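You operate a simulated robot arm through the tools that you are given. There is no shell and no other tool. Be economical: measure what you need, move in short steps, check, and stop when the job is done.

You run a simulated two-armed robot. Do the job below in one go: nothing can be reset, and whatever is moved stays where it is left.

## Task
Fetch the orange cap from the top of the long bench and set it on the shelf under the long bench. Stack the white tape roll from the top of the short bench on top of the blue tape roll. Pull the table drawer two open. Any order will do.
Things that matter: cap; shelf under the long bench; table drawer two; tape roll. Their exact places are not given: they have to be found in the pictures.

The check looks at the end state, three seconds after you hand in, the way a careful person would. Anything else that was tipped, shoved, dropped, spilled or broken makes it a failure. A push-on lid holds only when it is set on centred and level and pressed home; a screw cap is set on level and turned clockwise until tight.

## Robot
Two 7-joint arms with two-finger parallel grippers on one trunk, on a base that drives. Base frame: it is fixed to the floor where the robot stands at the start and does not move with it; the origin is under the middle of the robot, x ahead of it, y to its left, z up; the surface under the hand at the start is at about z = 82. Lengths are in cm, angles in rad, forces in N, time in s.
The left shoulder is at the start at [7, 13, 103.6], the right one opposite. With the tool pointing down near the work surface each hand reaches from about 20 to 52 cm from the robot's upright axis, wherever it stands, measured 20 degrees to its own side. Places, roughly: shelf under the long bench [80, -50, 40]; table drawer two [810, 520, 70]. Payload 1.57 kg a hand.
The tool frame of a hand sits at the grasp point between the pads (the TCP): z along the fingers, y along the line on which they close. The tips reach 3 cm beyond it. The gripper opens to 8 cm. The fingers are 1.7 cm wide and 1.2 cm thick; the gripper's body (4 by 8.2 cm) begins 8 cm behind the TCP.
Orientation is that of the tool frame in the base frame, as a unit quaternion [w, x, y, z]. With the fingers straight down and closing along the base's y, the tool's x points along the base's -x, its y along +y and its z along -z.

## Interface
- The arms move only by the tool send_rows. It takes "left_deltas", "right_deltas" or both (then of equal length, played together; a hand with none holds still); each is a list of rows, each an object (a shift or turn left out is 0, a gripper value left out holds the last) with "gripper": the gripper command, from -1 (fully open) to 1 (shut), values between in proportion; "translation": the shift along the tool's x, y, z in cm, a list of three; "turn": the turn, a rotation vector about the tool's x, y, z in rad, a list of three. In form: [{"gripper": gripper, "translation": [tx, ty, tz], "turn": [ax, ay, az]}, ...]. A call has 1 to 20 rows; each row shifts and turns the commanded pose from where the row before left it, along the tool's axes as they then stand. Each row takes 0.2 s and may step no farther than 5 cm and 0.15 rad from the row before; otherwise, or with a gripper value out of range, the whole call is refused. A pose out of reach is approached as far as the arm can. The call stops where the force on the tool passes 40 N (or 10 N more than at its start, if that is more) or the arm is blocked; 0.2 s more then pass. Each finger travels about 10.8 cm/s and halts on what it meets, pressing with about 38 N; the grip force reading is that of the motor and also rises with nothing between the fingers. The clock runs only during rows and for 0.2 s after the last one: add rows that do not move to give the fingers time. It gives the time, the measured TCP pose, the force on the tool (base axes), the opening and the grip force at its end, in the units of the frame above (readings bear some noise), with the torque about the TCP (base axes, N m) and any sound that the robot's microphone picked up, and new pictures: "pictures" is both (left out), scene, wrist or none (wrist: the cameras of the hands that moved).
- Cameras (640 x 400 px; columns grow to the right, rows downward): "scene" is now at [12.83, 4.9, 127.29]; the picture's right is [0.55, -0.83, 0.00], its down [-0.41, -0.27, -0.87] and it looks along [0.72, 0.48, -0.50] (base axes); focal length 260 px, centre (320, 200). "left" rides on the left gripper at [7.2, 0.7, -12.2] in its tool frame; the picture's right is [-0.09, 1.00, 0.00], its down [-0.84, -0.08, -0.54] and it looks along [-0.54, -0.05, 0.84] (tool axes); focal length 238 px, centre (320, 200). "right" rides on the right gripper at [7.2, -0.7, -12.2] in its tool frame; the picture's right is [0.09, 1.00, 0.00], its down [-0.84, 0.08, -0.54] and it looks along [-0.54, 0.05, 0.84] (tool axes); focal length 238 px, centre (320, 200).
- lift_body(by): slides the trunk up (or, below 0, down) by that many cm; the arms and the scene camera ride with it, the base frame stays. It gives what a move gives, with no picture.
- drive_base(legs): drives the robot by 1 to 6 legs, each [ahead, left, turn to the left] in cm, cm and rad, along the robot's own axes; the way and the turn of a leg run together, so that a leg with both is an arc; at most 150 cm and 3.142 rad a leg. The arms and the cameras ride along, it lands a little off, and it stops where it bumps. It gives what a move gives, and a new picture of the scene camera.
- aim_head(pan, tilt): turns the head with the scene camera to pan (to the left, within 1.501 rad either way) and tilt (down, from -0.506 to 1.204), counted from straight ahead of the robot. It gives what a move gives, and a new picture of the scene camera.
- locate(camera, pixels): for up to 12 pixels [column, row] of the newest picture of that camera ("zoom" is the newest enlarged one), the place [x, y, z] in the base frame of the surface seen there, good to about 0.2 cm. It takes no simulated time.
- inspect(camera, box): a new picture of the part [left, top, right, bottom] of that camera's present view, enlarged. It takes no simulated time.
- sign_off(): hands the job in; it is judged then, once.

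Work in short steps. Measure before you move; look again where a grasp or a placing could have gone wrong, and mend it. You have 110 turns and 260 pictures in all, those below and enlarged ones among them. Open the grippers and draw the arms clear of the work before you hand the job in, unless the task says otherwise; then end with one line.

The tools are called after "Emit:" as name(argument=value, ...) on one line, values as JSON. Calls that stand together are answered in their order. send_rows: Moves the arms, as the interface text tells. Its arguments: {"type":"object","properties":{"left_deltas":{"type":"array"},"right_deltas":{"type":"array"},"pictures":{"type":"string","enum":["both","scene","wrist","none"]}},"required":[]} The other tools are called the same way: lift_body (by) slides the trunk up or down; drive_base (legs) drives the base; aim_head (pan, tilt) turns the head that bears the scene camera; locate (camera, pixels) gives the place of the surface under pixels of a picture; inspect (camera, box) takes an enlarged picture of a part of a camera's view; sign_off () hands the job in.

At the start:

```text
time: 0.0
left_position: [24.61, 36.72, 112.33]
left_ee_rot: [0.002, 0.001, 1.0, 0.0]
left_ft_force: [-0.7, -0.8, 0.3]
left_ft_torque: [0.01, 0.0, 0.01]
left_finger_gap: 7.98
left_finger_force: 0.2
right_position: [32.7, 3.3, 103.5]
right_ee_rot: [0.0, 0.0, 1.0, 0.0]
right_ft_force: [-0.9, 0.8, -0.3]
right_ft_torque: [-0.01, 0.03, 0.01]
right_finger_gap: 7.99
right_finger_force: 0.2
trunk travel left (down, up): [-67.3, 26.7]
robot x, y, heading: [-0.1, -0.21, 0.001]
head pan, tilt: [0.585, 0.52]
```

scene: 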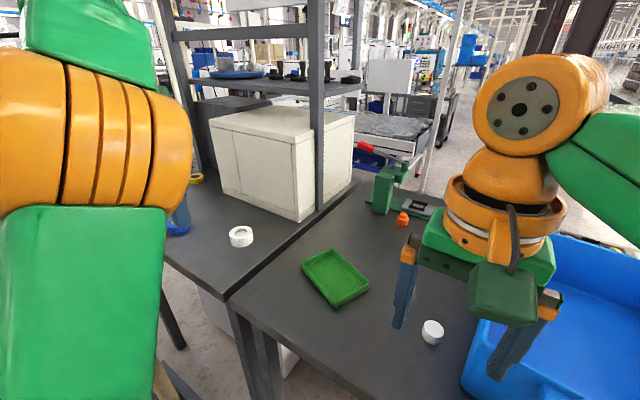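
right: 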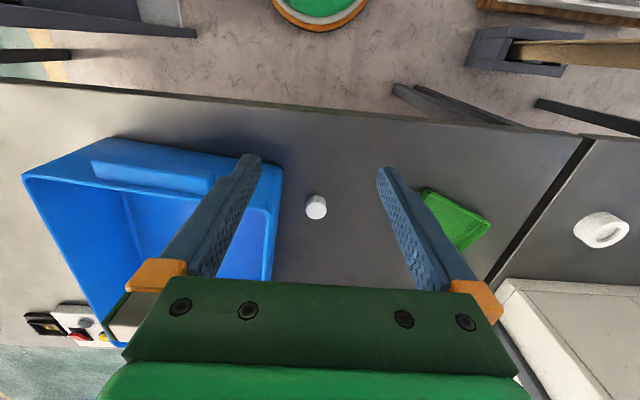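
left: 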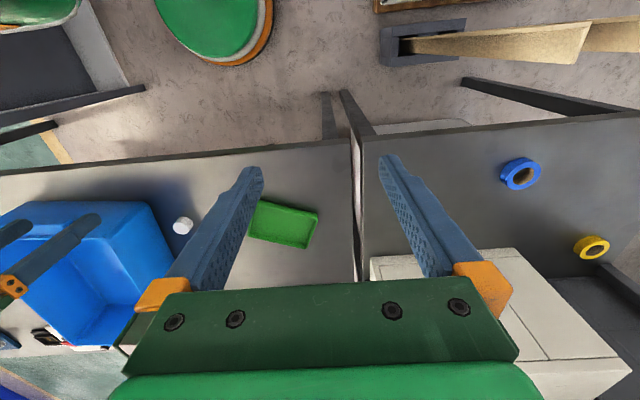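

The scene picture shows a white roll at (241,236), something orange at (403,218), a white cap at (432,332), and the blue roll in the left picture at (520,173). I measure these first.

Emit:
locate(camera="scene", pixels=[[241, 230], [241, 246], [403, 216], [403, 224], [432, 328], [340, 270], [230, 290], [240, 300], [178, 230], [300, 205], [425, 210]])

Emit:
locate(camera="left", pixels=[[507, 172], [536, 168], [524, 175], [592, 247], [450, 180], [360, 150], [375, 190], [183, 226], [300, 150], [560, 120]])

Emit:
inspect(camera="scene", box=[340, 130, 480, 250])

Emit:
aim_head(pan=-0.5, tilt=0.6)

```text
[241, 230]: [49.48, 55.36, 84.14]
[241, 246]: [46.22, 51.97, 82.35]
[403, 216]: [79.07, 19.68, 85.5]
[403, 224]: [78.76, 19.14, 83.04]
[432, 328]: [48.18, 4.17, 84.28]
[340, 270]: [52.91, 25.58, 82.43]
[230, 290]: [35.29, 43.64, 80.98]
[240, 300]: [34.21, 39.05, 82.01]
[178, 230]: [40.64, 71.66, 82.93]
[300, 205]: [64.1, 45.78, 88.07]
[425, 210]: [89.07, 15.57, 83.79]
```

```text
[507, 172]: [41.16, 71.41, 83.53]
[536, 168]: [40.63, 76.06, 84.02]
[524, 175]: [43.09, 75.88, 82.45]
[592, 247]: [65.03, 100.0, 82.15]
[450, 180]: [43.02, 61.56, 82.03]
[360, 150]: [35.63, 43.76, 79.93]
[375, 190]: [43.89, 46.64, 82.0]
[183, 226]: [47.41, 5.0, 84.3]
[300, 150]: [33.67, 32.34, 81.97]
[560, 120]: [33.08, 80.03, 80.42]
```

```text
3.33 times, centred on (410, 190) of scene
```

zoom: 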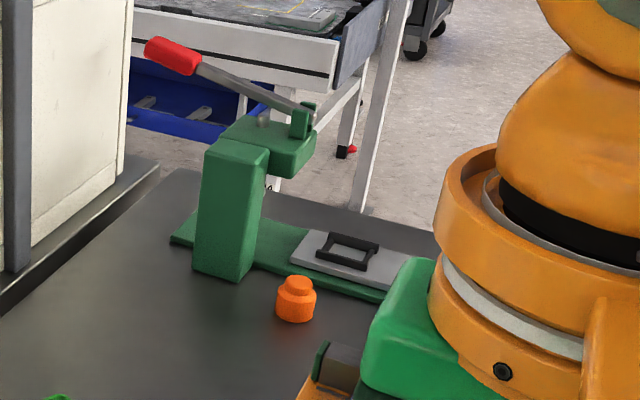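

```text
time: 1.3
left_position: [24.57, 36.73, 112.44]
left_ee_rot: [0.001, 0.002, 1.0, 0.001]
left_ft_force: [0.4, 0.1, 0.0]
left_ft_torque: [0.0, -0.01, 0.04]
left_finger_gap: 8.01
left_finger_force: 0.0
right_position: [32.73, 3.28, 103.49]
right_ee_rot: [0.0, 0.0, 1.0, 0.0]
right_ft_force: [0.4, 0.9, 0.2]
right_ft_torque: [-0.02, -0.04, -0.02]
right_finger_gap: 8.01
right_finger_force: 0.1
trunk travel left (down, up): [-67.3, 26.7]
robot x, y, heading: [0.08, 0.08, 0.002]
head pan, tilt: [-0.499, 0.6]
```

scene: 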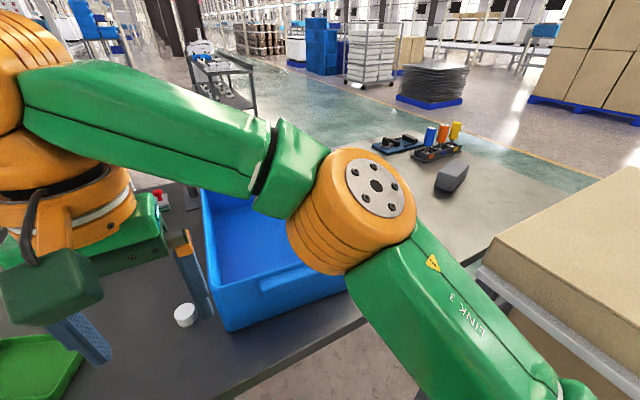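

The orange cap stands near (79,19.5), beyond easy reach. I look for the robot's own footprint, the bench's edges and the shelf.

Emit:
locate(camera="right", pixels=[[320, 10], [280, 10], [365, 10], [320, 28], [520, 50], [420, 100], [150, 92], [20, 340], [20, 200], [540, 110], [460, 290]])

Emit:
locate(camera="left", pixels=[[160, 10], [265, 20], [230, 60], [430, 45], [500, 50], [345, 110], [325, 110], [500, 92], [610, 370], [420, 125]])

Emit:
aim_head(pan=-0.9, tilt=1.0)

Emit:
aim_head(pan=0.1, tilt=1.2)

```text
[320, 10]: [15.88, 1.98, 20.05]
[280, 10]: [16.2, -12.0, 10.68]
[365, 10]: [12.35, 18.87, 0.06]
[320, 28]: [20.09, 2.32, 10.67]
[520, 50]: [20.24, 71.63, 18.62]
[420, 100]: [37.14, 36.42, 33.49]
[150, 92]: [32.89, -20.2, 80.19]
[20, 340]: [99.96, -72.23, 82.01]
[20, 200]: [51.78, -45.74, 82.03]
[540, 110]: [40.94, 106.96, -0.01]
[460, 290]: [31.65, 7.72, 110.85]
```

```text
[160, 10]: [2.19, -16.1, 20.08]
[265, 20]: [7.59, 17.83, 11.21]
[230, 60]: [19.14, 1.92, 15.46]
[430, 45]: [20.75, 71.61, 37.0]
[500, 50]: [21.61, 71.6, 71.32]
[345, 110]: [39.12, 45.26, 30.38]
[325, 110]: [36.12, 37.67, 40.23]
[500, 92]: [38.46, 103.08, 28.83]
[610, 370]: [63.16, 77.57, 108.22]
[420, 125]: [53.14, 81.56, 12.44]
```

```text
time: 2.2
left_position: [24.69, 36.73, 112.45]
left_ee_rot: [0.001, 0.002, 1.0, 0.001]
left_ft_force: [0.0, 0.7, 0.3]
left_ft_torque: [0.0, 0.02, 0.0]
left_finger_gap: 7.99
left_finger_force: 0.0
right_position: [32.57, 3.26, 103.59]
right_ee_rot: [0.0, -0.001, 1.0, -0.001]
right_ft_force: [0.5, -1.0, 0.1]
right_ft_torque: [0.0, 0.03, -0.01]
right_finger_gap: 8.01
right_finger_force: 0.1
trunk travel left (down, up): [-67.3, 26.7]
robot x, y, heading: [-0.13, 0.32, 0.001]
head pan, tilt: [-0.901, 1.0]
```

scene: 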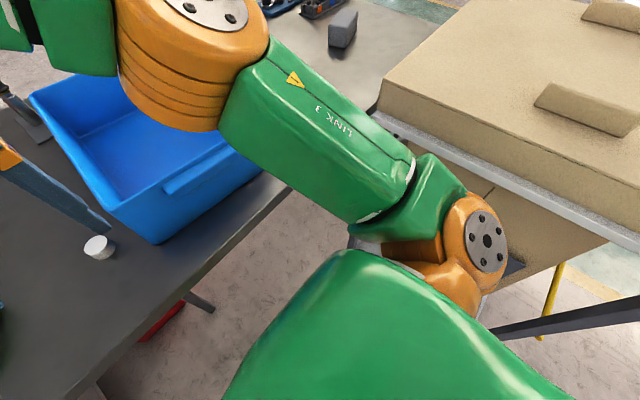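

```text
time: 3.5
left_position: [24.78, 36.58, 112.45]
left_ee_rot: [0.001, 0.001, 1.0, 0.002]
left_ft_force: [-0.4, -0.4, -0.2]
left_ft_torque: [0.0, -0.01, -0.01]
left_finger_gap: 7.99
left_finger_force: 0.0
right_position: [32.69, 3.25, 103.67]
right_ee_rot: [0.0, -0.001, 1.0, 0.001]
right_ft_force: [0.5, 0.8, -0.4]
right_ft_torque: [0.01, 0.0, -0.02]
right_finger_gap: 7.99
right_finger_force: 0.1
trunk travel left (down, up): [-67.3, 26.7]
robot x, y, heading: [0.05, -0.1, 0.004]
head pan, tilt: [0.099, 1.201]
```

scene: 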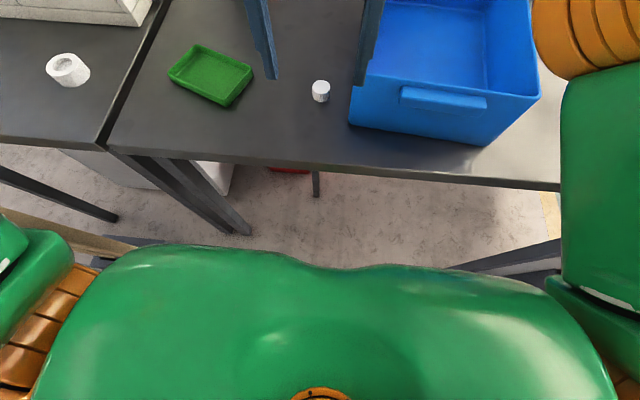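

The base is a disc of about 20 cm radius, and something stands near (20,71.6) to my left. I look at that area and the short bench before driving.

Emit:
aim_head(pan=1.2, tilt=0.75)

Emit:
inspect(camera="left", box=[360, 0, 640, 280])

```text
time: 4.8
left_position: [24.66, 36.83, 112.36]
left_ee_rot: [0.0, 0.002, 1.0, 0.0]
left_ft_force: [-0.2, -0.2, 0.3]
left_ft_torque: [-0.01, -0.02, 0.02]
left_finger_gap: 8.0
left_finger_force: 0.1
right_position: [32.63, 3.29, 103.61]
right_ee_rot: [0.0, 0.0, 1.0, -0.001]
right_ft_force: [-0.5, 0.8, -0.8]
right_ft_torque: [0.0, -0.01, 0.0]
right_finger_gap: 7.99
right_finger_force: 0.1
trunk travel left (down, up): [-67.3, 26.7]
robot x, y, heading: [-0.21, 0.1, -0.002]
head pan, tilt: [1.201, 0.75]
```

scene: 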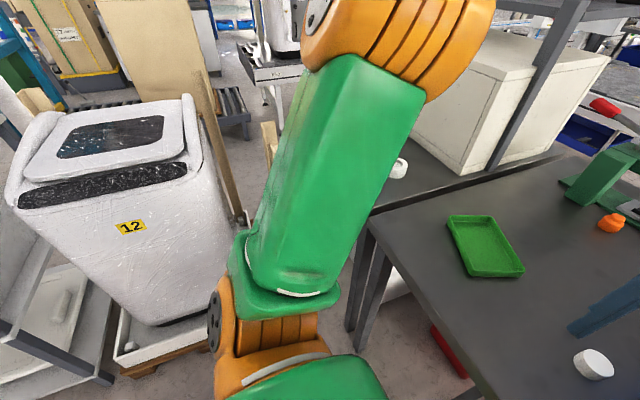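

```text
1.43 times, centred on (500, 140) of left
```

zoom: 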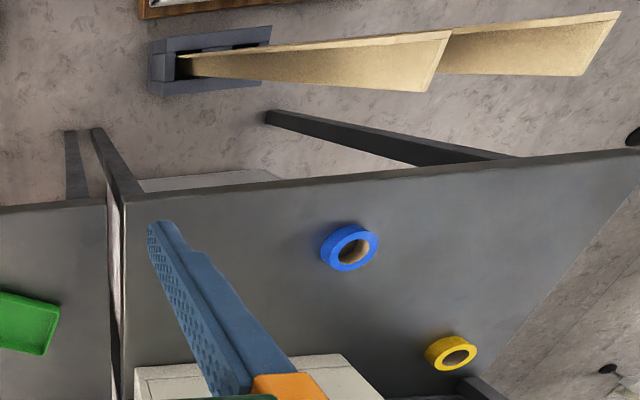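

A holder with upright boards stands near (20,72). I measure it and the rolls.

Emit:
locate(camera="zoom", pixels=[[152, 50], [160, 90], [255, 90], [270, 30], [440, 40], [425, 88], [610, 20], [590, 70], [180, 10], [350, 229], [322, 255], [378, 245]])

Emit:
locate(camera="scene", pixels=[[200, 100], [240, 215], [268, 125], [145, 320], [215, 190], [220, 260], [190, 20], [125, 365], [200, 330]])

```text
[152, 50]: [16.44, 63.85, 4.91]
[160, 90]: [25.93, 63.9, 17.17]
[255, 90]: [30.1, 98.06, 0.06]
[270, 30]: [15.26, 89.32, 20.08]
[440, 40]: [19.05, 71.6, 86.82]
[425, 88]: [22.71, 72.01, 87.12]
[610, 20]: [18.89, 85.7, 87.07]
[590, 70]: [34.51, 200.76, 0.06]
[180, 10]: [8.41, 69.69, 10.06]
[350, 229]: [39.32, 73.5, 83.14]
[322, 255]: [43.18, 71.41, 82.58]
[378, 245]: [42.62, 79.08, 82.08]
```

```text
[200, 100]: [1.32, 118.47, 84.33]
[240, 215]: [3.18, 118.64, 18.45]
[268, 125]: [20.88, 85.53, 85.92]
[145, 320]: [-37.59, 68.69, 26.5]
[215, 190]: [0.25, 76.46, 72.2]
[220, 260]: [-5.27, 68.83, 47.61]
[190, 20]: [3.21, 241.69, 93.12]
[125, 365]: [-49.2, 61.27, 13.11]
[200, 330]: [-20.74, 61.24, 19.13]
```

The holder takes up x 15–26, y 64–89, with boards up to z 87. I check where my left elbow is before driving sideways.

Emit:
locate(camera="scene", pixels=[[230, 300], [215, 320], [250, 270], [350, 100], [300, 200], [460, 60]])

```text
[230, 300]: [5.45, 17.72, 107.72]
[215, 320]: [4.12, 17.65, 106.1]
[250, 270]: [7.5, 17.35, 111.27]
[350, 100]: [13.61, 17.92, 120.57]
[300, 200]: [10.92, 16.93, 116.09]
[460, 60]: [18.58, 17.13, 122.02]
```

The elbow is high (z about 120), so the way is clear. I drive left 36 cm, then ahead 5 and turn left 0.45.

Emit:
drive_base(legs=[[0, 36, 0], [5, 0, 0], [0, 0, 0.45]])

Emit:
aim_head(pan=0.5, tilt=0.9)

Emit:
send_rows(left_deltas=[{"gripper": -1}], pictures="wrist")

```text
time: 8.9
left_position: [11.5, 79.48, 112.44]
left_ee_rot: [0.0, -0.219, 0.976, 0.002]
left_ft_force: [-0.4, -0.6, -0.4]
left_ft_torque: [0.04, 0.03, -0.07]
left_finger_gap: 7.99
left_finger_force: 0.0
right_position: [33.3, 52.66, 103.61]
right_ee_rot: [0.0, -0.22, 0.975, 0.0]
right_ft_force: [0.1, 0.1, -0.4]
right_ft_torque: [-0.01, 0.03, -0.01]
right_finger_gap: 7.99
right_finger_force: 0.0
trunk travel left (down, up): [-67.3, 26.7]
robot x, y, heading: [4.88, 35.89, 0.445]
head pan, tilt: [1.201, 0.75]
```

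scene: 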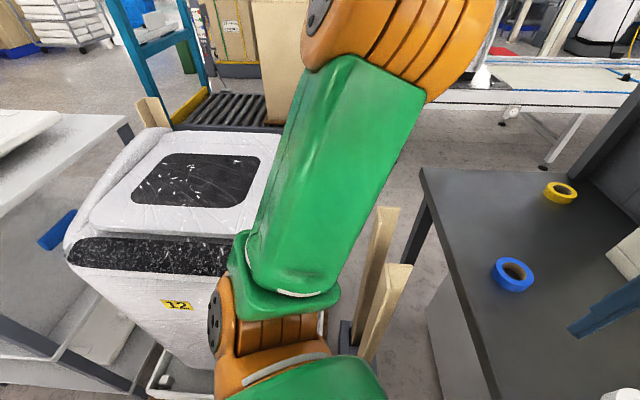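

```text
time: 10.0
left_position: [11.49, 79.52, 112.41]
left_ee_rot: [0.001, -0.219, 0.976, 0.002]
left_ft_force: [0.0, 0.5, 0.1]
left_ft_torque: [0.03, 0.03, 0.0]
left_finger_gap: 8.01
left_finger_force: 0.0
right_position: [33.27, 52.76, 103.55]
right_ee_rot: [0.0, -0.221, 0.975, 0.0]
right_ft_force: [0.8, -0.3, 0.4]
right_ft_torque: [-0.01, 0.0, 0.01]
right_finger_gap: 7.99
right_finger_force: 0.0
trunk travel left (down, up): [-67.3, 26.7]
robot x, y, heading: [5.38, 35.57, 0.451]
head pan, tilt: [0.499, 0.901]
```

scene: 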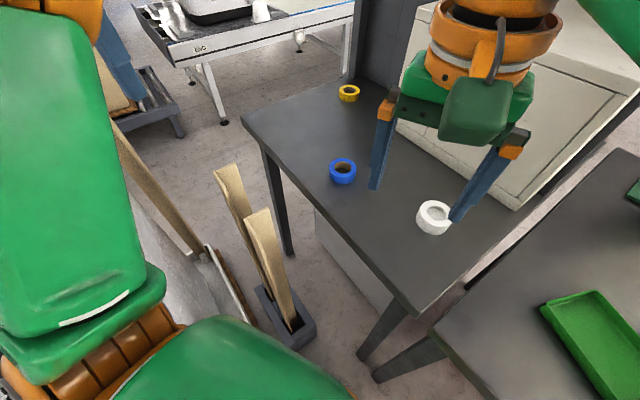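

```text
time: 10.4
left_position: [11.66, 79.49, 112.37]
left_ee_rot: [0.001, -0.218, 0.976, 0.002]
left_ft_force: [-0.1, 0.0, 0.4]
left_ft_torque: [0.0, 0.0, -0.03]
left_finger_gap: 7.99
left_finger_force: 0.0
right_position: [33.15, 52.71, 103.49]
right_ee_rot: [0.0, -0.221, 0.975, 0.0]
right_ft_force: [0.1, -0.5, 0.1]
right_ft_torque: [-0.01, -0.02, 0.02]
right_finger_gap: 8.0
right_finger_force: 0.0
trunk travel left (down, up): [-67.3, 26.7]
robot x, y, heading: [5.14, 35.69, 0.447]
head pan, tilt: [0.499, 0.901]
```

left: 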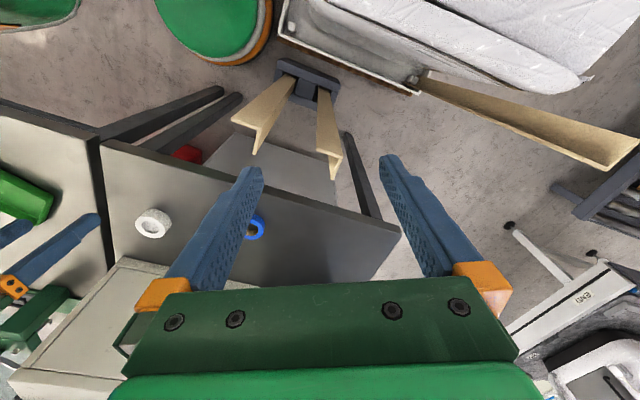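

Both rolls are visible: white at (434,217), blue at (342,171). I zoom in to measure centres and heights.

Emit:
inspect(camera="scene", box=[310, 130, 470, 250])

```text
3.33 times, centred on (390, 190) of scene
```

zoom: 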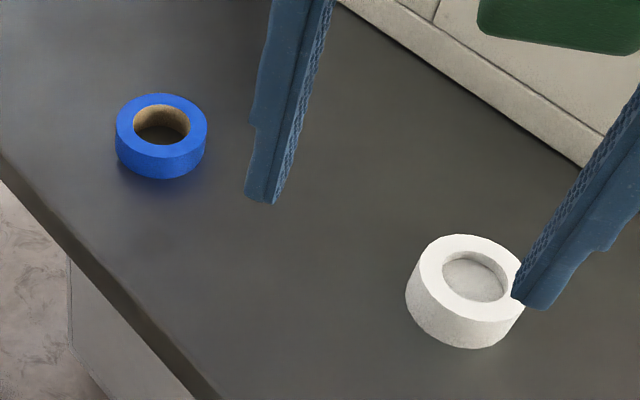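

Emit:
locate(camera="zoom", pixels=[[122, 122], [202, 122], [161, 98], [161, 150], [161, 174], [424, 265], [510, 275], [468, 240], [465, 310], [465, 342], [472, 280], [160, 132]])

```text
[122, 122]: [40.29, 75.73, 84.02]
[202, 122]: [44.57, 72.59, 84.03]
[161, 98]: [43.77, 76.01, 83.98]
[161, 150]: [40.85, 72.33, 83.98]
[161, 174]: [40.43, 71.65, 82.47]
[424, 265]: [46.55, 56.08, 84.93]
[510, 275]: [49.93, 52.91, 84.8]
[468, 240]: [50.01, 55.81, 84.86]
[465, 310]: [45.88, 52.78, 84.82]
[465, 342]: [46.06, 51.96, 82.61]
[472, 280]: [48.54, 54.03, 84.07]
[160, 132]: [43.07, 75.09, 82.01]
```

White roll centre is about (48.1,54.4) with its top at 84.9; blue is (42.4,74.2) with its top at 84.0. I move the right hand aside and drive 4 cm ahead for reach.

Emit:
send_rows(right_deltas=[{"translation": [1, -4, -2]}, {"translation": [1, -4, -2]}, {"translation": [1, -4, -2]}, {"translation": [1, -4, -1]}], pictures="none")

Emit:
drive_base(legs=[[4, 0, 0]])

```text
time: 11.4
left_position: [11.53, 79.26, 112.54]
left_ee_rot: [-0.001, -0.218, 0.976, 0.002]
left_ft_force: [-0.3, -0.6, 0.2]
left_ft_torque: [0.03, 0.0, 0.02]
left_finger_gap: 8.01
left_finger_force: 0.0
right_position: [36.59, 36.43, 110.88]
right_ee_rot: [0.0, -0.221, 0.975, 0.002]
right_ft_force: [-0.4, -1.4, -0.7]
right_ft_torque: [0.0, 0.03, -0.03]
right_finger_gap: 7.97
right_finger_force: 0.0
trunk travel left (down, up): [-67.3, 26.7]
robot x, y, heading: [5.03, 35.68, 0.444]
head pan, tilt: [0.499, 0.901]
```

```text
time: 12.3
left_position: [14.82, 81.01, 112.59]
left_ee_rot: [0.003, -0.219, 0.976, 0.002]
left_ft_force: [-0.7, 0.1, -1.5]
left_ft_torque: [-0.02, -0.04, -0.02]
left_finger_gap: 8.02
left_finger_force: 0.0
right_position: [39.72, 38.33, 111.13]
right_ee_rot: [0.003, -0.22, 0.975, 0.001]
right_ft_force: [0.0, 0.6, -0.5]
right_ft_torque: [0.01, -0.01, 0.0]
right_finger_gap: 8.02
right_finger_force: 0.1
trunk travel left (down, up): [-67.3, 26.7]
robot x, y, heading: [8.86, 37.66, 0.443]
head pan, tilt: [0.499, 0.901]
```

scene: 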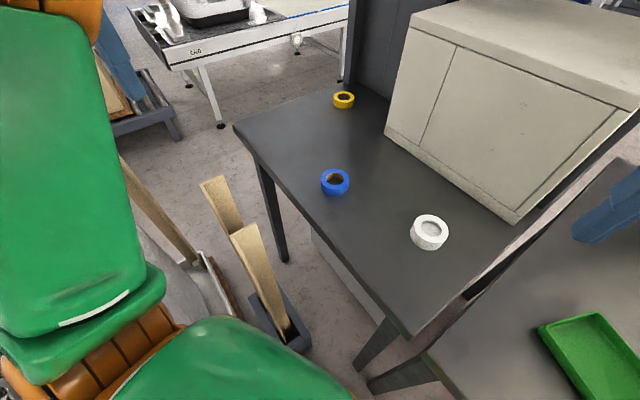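

I move the left hand above the white roll in one straight slanting path, ending at about z 95.

Emit:
send_rows(left_deltas=[{"translation": [-1.87, -3.83, 1.7]}, {"translation": [-1.87, -3.83, 1.7]}, {"translation": [-1.87, -3.83, 1.7]}, {"translation": [-1.87, -3.83, 1.7]}, {"translation": [-1.87, -3.83, 1.7]}, {"translation": [-1.87, -3.83, 1.7]}, {"translation": [-1.87, -3.83, 1.7]}, {"translation": [-1.87, -3.83, 1.7]}, {"translation": [-1.87, -3.83, 1.7]}, {"translation": [-1.87, -3.83, 1.7]}, {}])

```text
time: 14.7
left_position: [44.03, 67.21, 97.98]
left_ee_rot: [0.001, -0.218, 0.976, 0.001]
left_ft_force: [-0.8, 0.3, -0.7]
left_ft_torque: [0.0, -0.04, 0.0]
left_finger_gap: 8.01
left_finger_force: 0.1
left hand out of reach, approached as far as the arm can: row 5, 6, 7, 8, 9, 10
right_position: [40.08, 38.53, 110.98]
right_ee_rot: [0.0, -0.221, 0.975, 0.0]
right_ft_force: [0.4, -0.3, 0.6]
right_ft_torque: [-0.03, 0.0, -0.01]
right_finger_gap: 7.99
right_finger_force: 0.1
trunk travel left (down, up): [-67.3, 26.7]
robot x, y, heading: [8.97, 37.46, 0.444]
head pan, tilt: [0.499, 0.901]
```

scene: 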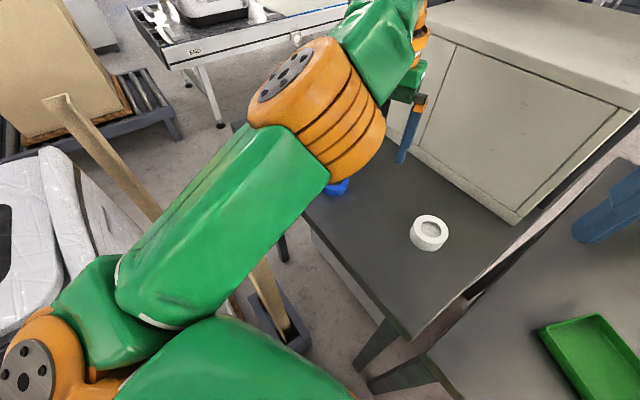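
left: 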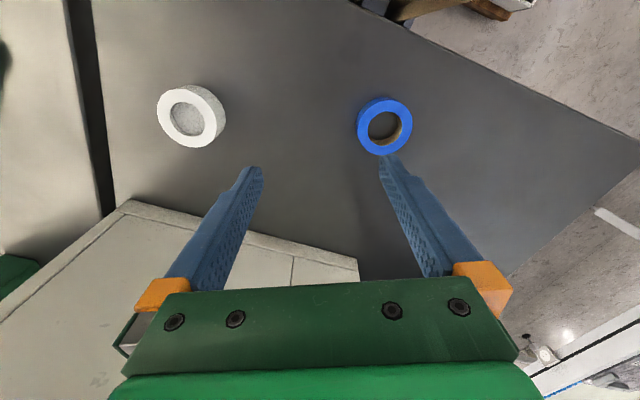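

The left arm would not cross that far to the right. I pull the hand back and will turn the base to the right so that the white roll lies on the left side.

Emit:
send_rows(left_deltas=[{"translation": [3, 0, 0]}, {"translation": [3, 0, 0]}, {"translation": [2, 0, 0]}, {}], pictures="none")

Emit:
locate(camera="scene", pixels=[[510, 222], [395, 140], [405, 60], [530, 120], [512, 200], [635, 110]])

```text
time: 15.7
left_position: [39.58, 68.3, 99.9]
left_ee_rot: [-0.002, -0.225, 0.974, -0.005]
left_ft_force: [-0.3, 0.3, 0.8]
left_ft_torque: [0.0, 0.0, -0.02]
left_finger_gap: 8.01
left_finger_force: 0.0
left hand out of reach, approached as far as the arm can: row 1, 2, 3
right_position: [40.15, 38.36, 110.98]
right_ee_rot: [-0.001, -0.22, 0.975, 0.0]
right_ft_force: [-0.9, 0.3, 0.1]
right_ft_torque: [-0.03, 0.01, 0.01]
right_finger_gap: 8.02
right_finger_force: 0.1
trunk travel left (down, up): [-67.3, 26.7]
robot x, y, heading: [8.82, 37.19, 0.444]
head pan, tilt: [0.499, 0.901]
```

```text
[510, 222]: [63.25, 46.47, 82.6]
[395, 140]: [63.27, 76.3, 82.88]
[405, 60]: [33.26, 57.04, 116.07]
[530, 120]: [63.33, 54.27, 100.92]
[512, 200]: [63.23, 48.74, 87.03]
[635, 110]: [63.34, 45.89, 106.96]
```

The commanded pose is still out of reach to the right, so I bring it back to the left, then turn the base right.

Emit:
send_rows(left_deltas=[{"translation": [0, 4.5, -1]}, {"translation": [0, 4.5, -1]}, {"translation": [0, 4.5, -1]}, {"translation": [0, 4.5, -1]}, {}, {}], pictures="none")

Emit:
drive_base(legs=[[0, 0, -0.42]])

```text
time: 17.1
left_position: [31.79, 84.12, 103.68]
left_ee_rot: [0.0, -0.218, 0.976, 0.003]
left_ft_force: [0.5, -0.7, -0.5]
left_ft_torque: [0.01, 0.02, -0.01]
left_finger_gap: 8.0
left_finger_force: 0.1
right_position: [40.24, 38.42, 110.82]
right_ee_rot: [0.0, -0.221, 0.975, 0.0]
right_ft_force: [0.1, -0.1, 0.3]
right_ft_torque: [-0.02, 0.0, 0.01]
right_finger_gap: 7.99
right_finger_force: 0.0
trunk travel left (down, up): [-67.3, 26.7]
robot x, y, heading: [8.89, 37.52, 0.449]
head pan, tilt: [0.499, 0.901]
```

```text
time: 18.7
left_position: [48.53, 71.02, 103.65]
left_ee_rot: [0.001, -0.014, 1.0, 0.003]
left_ft_force: [0.4, 0.5, -0.3]
left_ft_torque: [0.01, -0.04, 0.0]
left_finger_gap: 7.99
left_finger_force: 0.0
right_position: [37.99, 25.85, 110.91]
right_ee_rot: [-0.001, -0.015, 1.0, 0.0]
right_ft_force: [0.3, 0.1, 0.3]
right_ft_torque: [0.0, 0.02, 0.0]
right_finger_gap: 8.0
right_finger_force: 0.1
trunk travel left (down, up): [-67.3, 26.7]
robot x, y, heading: [8.66, 37.45, 0.03]
head pan, tilt: [0.499, 0.901]
```

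scene: 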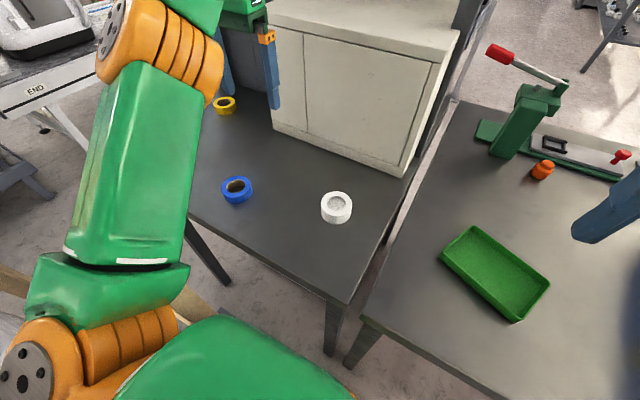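

Left hand now at (48.5,71,103.7) with heading 0.03. I move it sideways to above the white roll and down to z about 94.

Emit:
send_rows(left_deltas=[{"translation": [0.18, -3.3, 1.6]}, {"translation": [0.18, -3.3, 1.6]}, {"translation": [0.18, -3.3, 2]}, {"translation": [0.18, -3.3, 2]}, {"translation": [0.18, -3.3, 2]}, {}])

```text
time: 20.1
left_position: [49.46, 55.78, 94.89]
left_ee_rot: [0.001, -0.018, 1.0, -0.006]
left_ft_force: [-0.1, -0.5, -0.8]
left_ft_torque: [0.02, -0.01, 0.0]
left_finger_gap: 8.0
left_finger_force: 0.0
left hand out of reach, approached as far as the arm can: row 5
right_position: [37.87, 25.78, 110.93]
right_ee_rot: [0.001, -0.015, 1.0, -0.001]
right_ft_force: [-0.1, -0.3, 0.2]
right_ft_torque: [-0.02, -0.02, 0.01]
right_finger_gap: 7.99
right_finger_force: 0.0
trunk travel left (down, up): [-67.3, 26.7]
robot x, y, heading: [8.5, 37.95, 0.03]
head pan, tilt: [0.499, 0.901]
```

scene: 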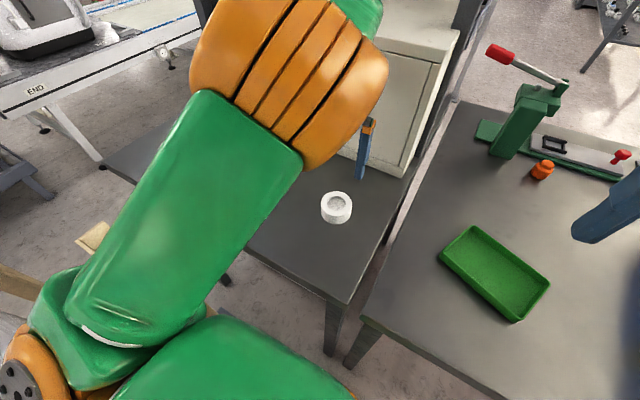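
left: 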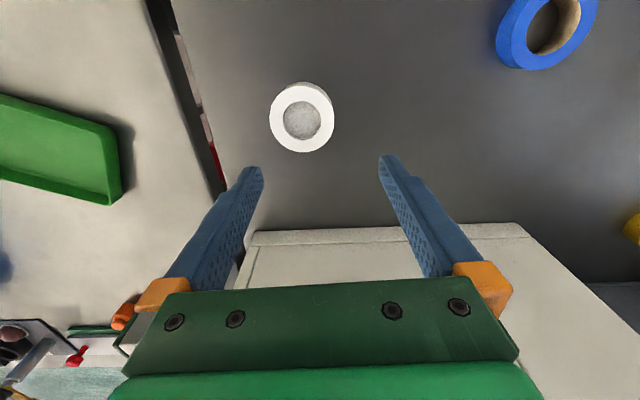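

The arm is near a limit just left of the target. I turn the base a little more to the right.

Emit:
send_rows(left_deltas=[{"translation": [2, 3, 0]}, {"translation": [1, 3, 0]}, {}], pictures="none")

Emit:
drive_base(legs=[[0, 0, -0.18]])

```text
time: 20.9
left_position: [46.38, 61.74, 94.74]
left_ee_rot: [0.0, -0.019, 1.0, -0.001]
left_ft_force: [0.0, 0.3, 0.0]
left_ft_torque: [0.01, -0.02, -0.02]
left_finger_gap: 8.01
left_finger_force: 0.1
right_position: [37.97, 25.83, 110.98]
right_ee_rot: [0.0, -0.016, 1.0, 0.0]
right_ft_force: [-0.9, 0.3, 0.3]
right_ft_torque: [0.03, 0.01, 0.0]
right_finger_gap: 7.98
right_finger_force: 0.1
trunk travel left (down, up): [-67.3, 26.7]
robot x, y, heading: [9.05, 37.28, 0.032]
head pan, tilt: [0.499, 0.901]
```

```text
time: 22.0
left_position: [50.2, 54.4, 94.74]
left_ee_rot: [0.001, 0.074, 0.997, -0.003]
left_ft_force: [0.8, 0.3, 0.1]
left_ft_torque: [-0.03, -0.03, -0.01]
left_finger_gap: 8.0
left_finger_force: 0.1
right_position: [35.37, 20.61, 110.83]
right_ee_rot: [0.0, 0.076, 0.997, -0.001]
right_ft_force: [0.0, 0.9, 0.2]
right_ft_torque: [-0.03, 0.02, 0.0]
right_finger_gap: 8.01
right_finger_force: 0.1
trunk travel left (down, up): [-67.3, 26.7]
robot x, y, heading: [9.05, 37.38, -0.153]
head pan, tilt: [0.499, 0.901]
```

scene: 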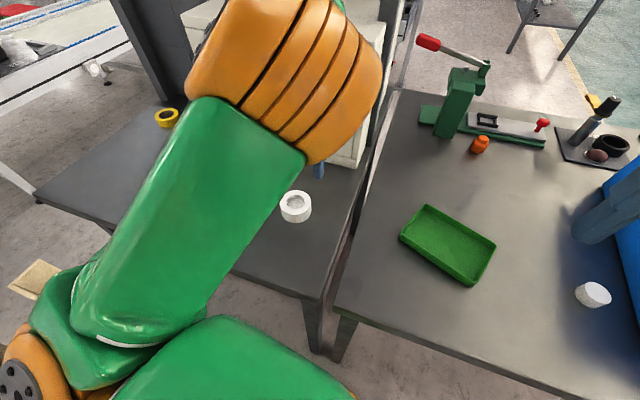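

Hand at (50.2,54.4,94.7). I align it over the white roll (48.1,54.4) and go down to z 88 to check.

Emit:
send_rows(left_deltas=[{"translation": [2.07, -0.32, 0]}, {"translation": [0, 0, 3]}, {"translation": [0, 0, 3.5]}, {}], pictures="wrist")

Emit:
locate(camera="left", pixels=[[300, 150]])

```text
time: 23.0
left_position: [47.84, 54.45, 88.3]
left_ee_rot: [0.0, 0.07, 0.997, -0.007]
left_ft_force: [-0.8, 0.7, -0.1]
left_ft_torque: [0.02, -0.03, 0.01]
left_finger_gap: 8.0
left_finger_force: 0.0
right_position: [35.28, 20.63, 110.87]
right_ee_rot: [0.0, 0.076, 0.997, 0.0]
right_ft_force: [-0.7, 0.5, 0.0]
right_ft_torque: [0.01, 0.0, 0.02]
right_finger_gap: 8.0
right_finger_force: 0.1
trunk travel left (down, up): [-67.3, 26.7]
robot x, y, heading: [8.72, 37.91, -0.157]
head pan, tilt: [0.499, 0.901]
```

left: 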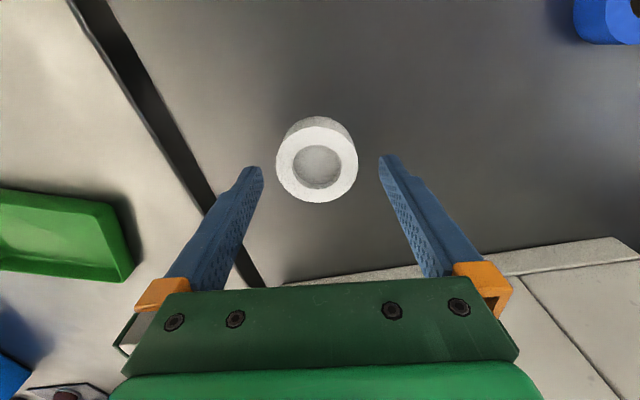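

```text
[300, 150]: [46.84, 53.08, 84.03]
```

The roll sits between the fingers at (317,160). I measure its top rim in this view.

Emit:
locate(camera="left", pixels=[[279, 164], [355, 164], [318, 130], [318, 199], [290, 140], [345, 190]])

```text
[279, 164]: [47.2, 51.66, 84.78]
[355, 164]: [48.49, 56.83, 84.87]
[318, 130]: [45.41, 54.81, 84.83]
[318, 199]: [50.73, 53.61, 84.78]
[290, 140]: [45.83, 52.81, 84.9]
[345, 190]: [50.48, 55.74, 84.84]
```

Centre is (48.1,54.25), so I correct slightly, go down to z 85.3 and close.

Emit:
send_rows(left_deltas=[{"translation": [-0.28, -0.2, 1.5]}, {"translation": [0, 0, 1.5]}, {"gripper": 0.5}, {"gripper": 1}, {"gripper": 1}], pictures="wrist")

```text
time: 24.2
left_position: [48.27, 54.08, 85.23]
left_ee_rot: [0.001, 0.074, 0.997, -0.002]
left_ft_force: [-0.8, 0.4, -0.6]
left_ft_torque: [-0.02, 0.0, -0.01]
left_finger_gap: 5.86
left_finger_force: 37.8
right_position: [35.22, 20.6, 111.02]
right_ee_rot: [0.0, 0.076, 0.997, 0.0]
right_ft_force: [0.5, 0.1, 0.1]
right_ft_torque: [0.0, -0.01, 0.01]
right_finger_gap: 8.0
right_finger_force: 0.0
trunk travel left (down, up): [-67.3, 26.7]
robot x, y, heading: [8.61, 37.63, -0.155]
head pan, tilt: [0.499, 0.901]
```

left: 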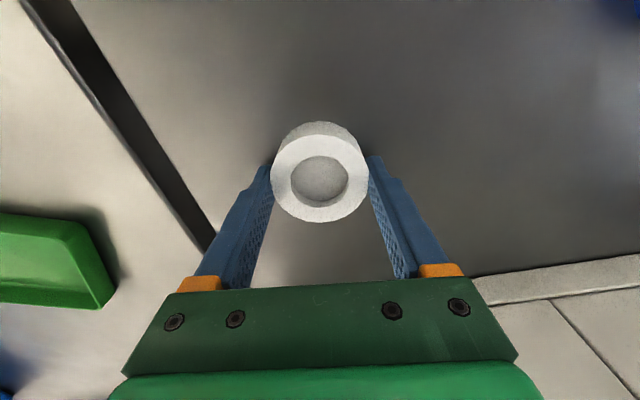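

Gripped (gap 5.86). I lift 11 cm and turn the base left toward the blue roll.

Emit:
send_rows(left_deltas=[{"gripper": 1, "translation": [0, 0, -3]}, {"translation": [0, 0, -4]}, {"translation": [0, 0, -4]}, {}], pictures="wrist")

Emit:
drive_base(legs=[[0, 0, 0.6]])

```text
time: 25.2
left_position: [48.32, 54.51, 96.3]
left_ee_rot: [0.001, 0.069, 0.998, -0.009]
left_ft_force: [-0.6, 0.8, -0.5]
left_ft_torque: [0.01, 0.02, 0.0]
left_finger_gap: 5.83
left_finger_force: 38.0
right_position: [35.41, 20.54, 110.89]
right_ee_rot: [0.0, 0.076, 0.997, -0.001]
right_ft_force: [-0.8, -0.3, -0.1]
right_ft_torque: [0.02, 0.01, -0.02]
right_finger_gap: 8.01
right_finger_force: 0.0
trunk travel left (down, up): [-67.3, 26.7]
robot x, y, heading: [8.67, 37.55, -0.151]
head pan, tilt: [0.499, 0.901]
```

left: 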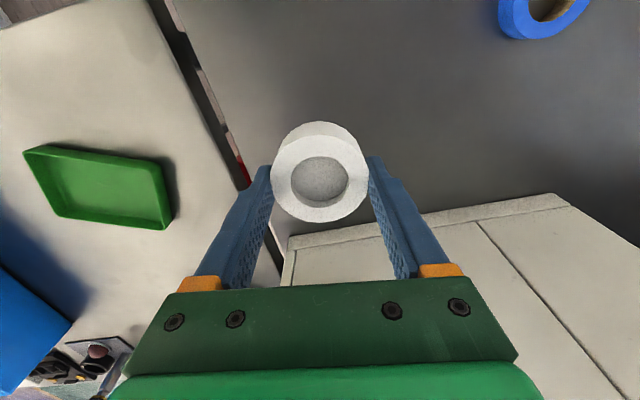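

```text
time: 27.3
left_position: [31.84, 73.76, 96.3]
left_ee_rot: [0.003, -0.229, 0.973, -0.009]
left_ft_force: [-0.5, 0.1, -0.9]
left_ft_torque: [0.02, -0.02, -0.02]
left_finger_gap: 5.81
left_finger_force: 37.9
right_position: [40.12, 38.45, 110.98]
right_ee_rot: [0.001, -0.222, 0.975, -0.001]
right_ft_force: [0.3, 1.7, 0.1]
right_ft_torque: [-0.02, 0.0, 0.01]
right_finger_gap: 7.99
right_finger_force: 0.0
trunk travel left (down, up): [-67.3, 26.7]
robot x, y, heading: [8.29, 37.62, 0.446]
head pan, tilt: [0.499, 0.901]
```

scene: 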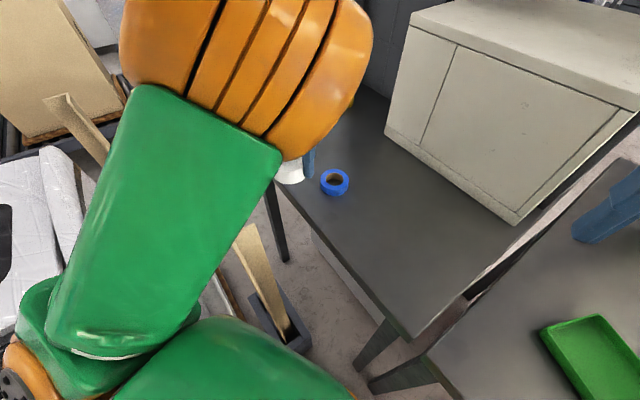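

Hand at (31.8,73.8,96.3). I move over the blue roll, staying high, then look.

Emit:
send_rows(left_deltas=[{"gripper": 1, "translation": [-3.28, -1.44, 0]}, {"translation": [-3.28, -1.44, 0]}, {"translation": [-3.28, -1.44, 1.5]}, {}])

```text
time: 28.3
left_position: [42.44, 74.09, 94.8]
left_ee_rot: [0.002, -0.229, 0.973, -0.009]
left_ft_force: [0.3, -0.4, -0.9]
left_ft_torque: [0.02, 0.01, -0.01]
left_finger_gap: 5.78
left_finger_force: 38.0
right_position: [40.08, 38.48, 110.98]
right_ee_rot: [0.0, -0.222, 0.975, 0.0]
right_ft_force: [-0.5, -0.2, 1.4]
right_ft_torque: [0.03, 0.01, 0.0]
right_finger_gap: 7.99
right_finger_force: 0.0
trunk travel left (down, up): [-67.3, 26.7]
robot x, y, heading: [8.49, 37.52, 0.442]
head pan, tilt: [0.499, 0.901]
```

scene: 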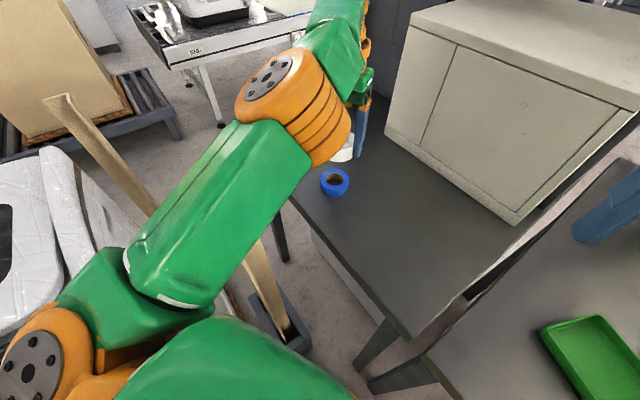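
left: 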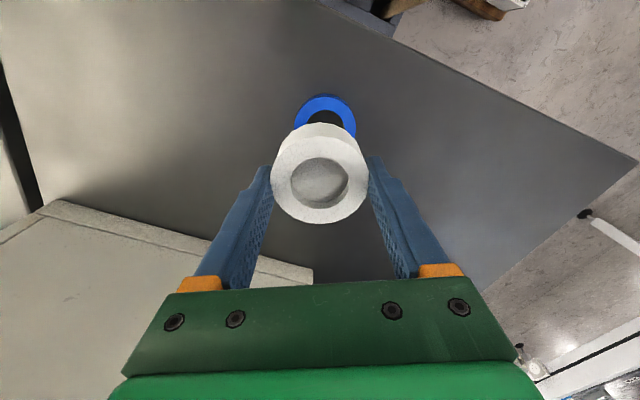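

I measure the held white roll's rim and the blue roll's rim to align them.

Emit:
locate(camera="left", pixels=[[274, 180], [366, 180], [319, 139], [319, 222], [298, 112], [352, 112], [326, 97]])

Emit:
inspect(camera="scene", box=[304, 130, 384, 210])

```text
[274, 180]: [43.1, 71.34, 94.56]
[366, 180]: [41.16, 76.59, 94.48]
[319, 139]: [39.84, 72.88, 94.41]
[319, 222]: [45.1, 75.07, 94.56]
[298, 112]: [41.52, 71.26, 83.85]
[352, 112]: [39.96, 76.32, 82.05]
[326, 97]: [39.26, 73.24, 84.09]
```

```text
5.00 times, centred on (344, 170) of scene
```

zoom: 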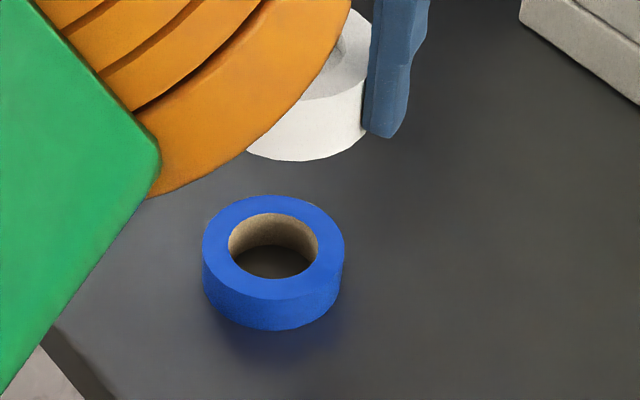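

Emit:
locate(camera="zoom", pixels=[[207, 245], [340, 245], [273, 199], [273, 297], [222, 215], [325, 280], [222, 280], [325, 213]])

```text
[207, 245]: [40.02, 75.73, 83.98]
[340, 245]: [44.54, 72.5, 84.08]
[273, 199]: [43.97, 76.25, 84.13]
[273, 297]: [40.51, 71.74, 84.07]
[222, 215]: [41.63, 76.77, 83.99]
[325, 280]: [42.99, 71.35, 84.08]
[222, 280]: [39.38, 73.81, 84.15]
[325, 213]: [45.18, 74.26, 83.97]
```

Blue centre (42.28,74.05), white centre (42.3,73.97): aligned. I lower 7.3 cm.

Emit:
send_rows(left_deltas=[{"gripper": 1, "translation": [0, 0.06, 3]}, {"translation": [0, 0, 3]}, {"translation": [0, 0, 1]}, {"translation": [0, 0, 0.3]}, {}])

Emit:
inspect(camera="scene", box=[294, 130, 394, 210])

```text
time: 29.5
left_position: [42.74, 74.28, 87.56]
left_ee_rot: [0.003, -0.228, 0.974, -0.01]
left_ft_force: [-0.3, 0.7, -0.8]
left_ft_torque: [-0.01, 0.03, 0.0]
left_finger_gap: 5.84
left_finger_force: 38.3
right_position: [40.2, 38.49, 110.93]
right_ee_rot: [0.001, -0.223, 0.975, 0.0]
right_ft_force: [-0.6, 0.1, 0.4]
right_ft_torque: [-0.02, 0.04, -0.04]
right_finger_gap: 7.99
right_finger_force: 0.0
trunk travel left (down, up): [-67.3, 26.7]
robot x, y, heading: [8.35, 37.57, 0.447]
head pan, tilt: [0.499, 0.901]
```

scene: 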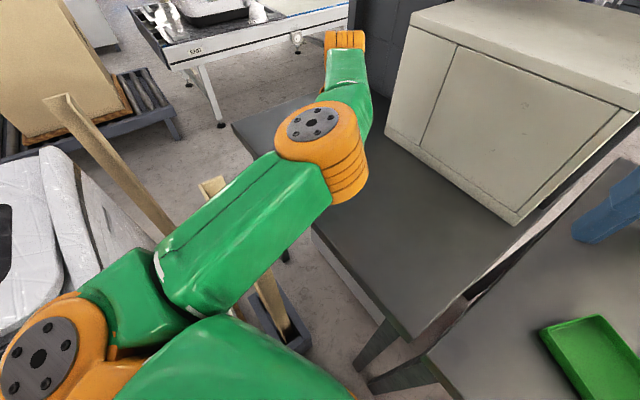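
left: 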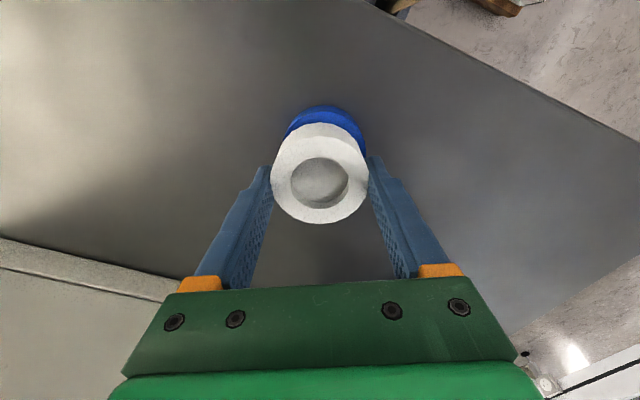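

```text
5.00 times, centred on (344, 170) of scene
```

zoom: 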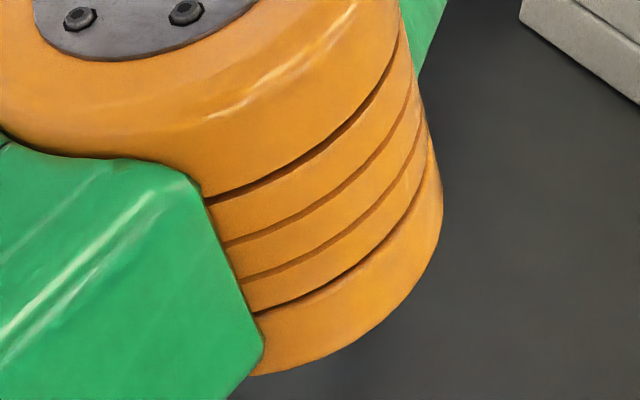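

I check the alignment once more from the wrist camera.

Emit:
locate(camera="left", pixels=[[274, 180], [366, 180], [319, 139], [319, 222], [289, 130], [363, 135], [325, 108]])

Emit:
inspect(camera="left", box=[250, 90, 390, 240])

```text
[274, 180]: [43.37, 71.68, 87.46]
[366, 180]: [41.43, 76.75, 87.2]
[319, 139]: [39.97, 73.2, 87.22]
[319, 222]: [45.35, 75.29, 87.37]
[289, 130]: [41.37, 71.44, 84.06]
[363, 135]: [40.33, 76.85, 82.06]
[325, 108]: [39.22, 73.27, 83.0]
```

```text
2.67 times, centred on (320, 165) of left
```

zoom: 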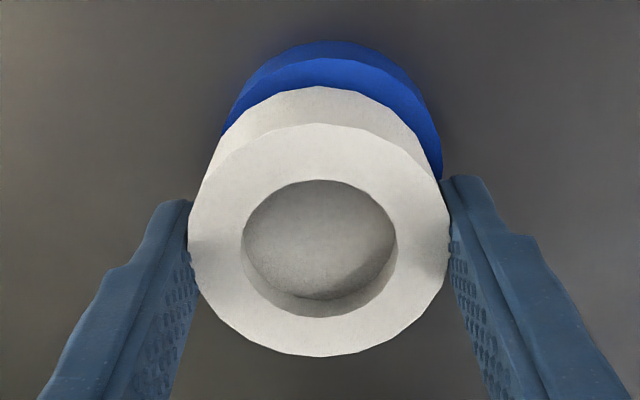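

The white roll is about 0.25 cm too far ahead. I correct that and lower to contact.

Emit:
send_rows(left_deltas=[{"gripper": 1, "translation": [0.22, 0, 0]}, {"translation": [0, 0, 0.2]}, {"translation": [0, 0, 0.15]}, {}], pictures="wrist")

Emit:
locate(camera="left", pixels=[[274, 180], [366, 180], [319, 139], [319, 222]])

```text
time: 30.5
left_position: [42.37, 74.13, 87.28]
left_ee_rot: [0.003, -0.229, 0.973, -0.009]
left_ft_force: [0.0, 0.4, 0.5]
left_ft_torque: [-0.03, 0.02, -0.02]
left_finger_gap: 5.87
left_finger_force: 38.5
right_position: [40.11, 38.6, 110.94]
right_ee_rot: [0.0, -0.222, 0.975, -0.001]
right_ft_force: [-0.3, 0.0, 0.5]
right_ft_torque: [0.05, -0.01, 0.0]
right_finger_gap: 8.02
right_finger_force: 0.1
trunk travel left (down, up): [-67.3, 26.7]
robot x, y, heading: [8.73, 37.69, 0.443]
head pan, tilt: [0.499, 0.901]
```

left: 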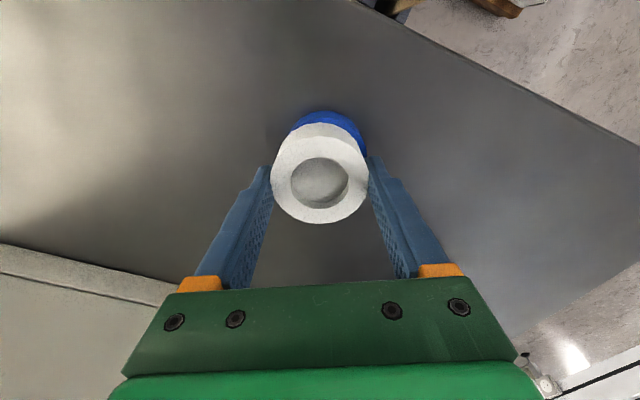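

```text
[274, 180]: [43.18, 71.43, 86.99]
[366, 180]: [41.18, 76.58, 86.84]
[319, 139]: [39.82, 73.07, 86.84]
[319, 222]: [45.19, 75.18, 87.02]
```

Centred at (42.3,74.06), with the top at 86.9, so it is in contact. I release and rise.

Emit:
send_rows(left_deltas=[{"gripper": 1, "translation": [0, 0, 0.1]}, {"gripper": 0.2}, {"gripper": -1}, {"gripper": -1}, {"translation": [0, 0, -2]}, {"translation": [0, 0, -4]}, {"translation": [0, 0, -4]}, {}])

Emit:
locate(camera="left", pixels=[[320, 150]])

```text
time: 32.3
left_position: [42.45, 74.22, 97.03]
left_ee_rot: [0.003, -0.228, 0.974, -0.009]
left_ft_force: [-0.5, -0.3, -0.9]
left_ft_torque: [0.0, 0.03, 0.02]
left_finger_gap: 7.97
left_finger_force: 0.0
right_position: [40.21, 38.51, 110.74]
right_ee_rot: [0.0, -0.222, 0.975, 0.0]
right_ft_force: [-0.3, 0.7, 0.6]
right_ft_torque: [0.01, -0.04, -0.01]
right_finger_gap: 7.99
right_finger_force: 0.1
trunk travel left (down, up): [-67.3, 26.7]
robot x, y, heading: [8.42, 37.37, 0.45]
head pan, tilt: [0.499, 0.901]
```

scene: 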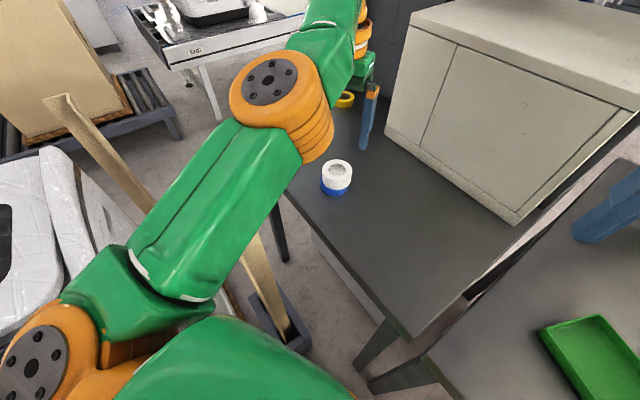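
left: 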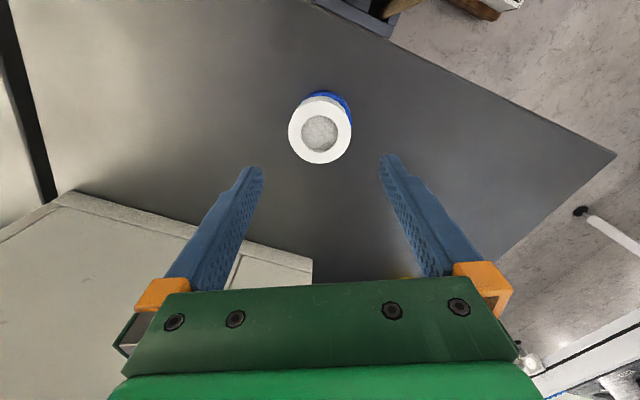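

```text
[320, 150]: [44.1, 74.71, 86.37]
```

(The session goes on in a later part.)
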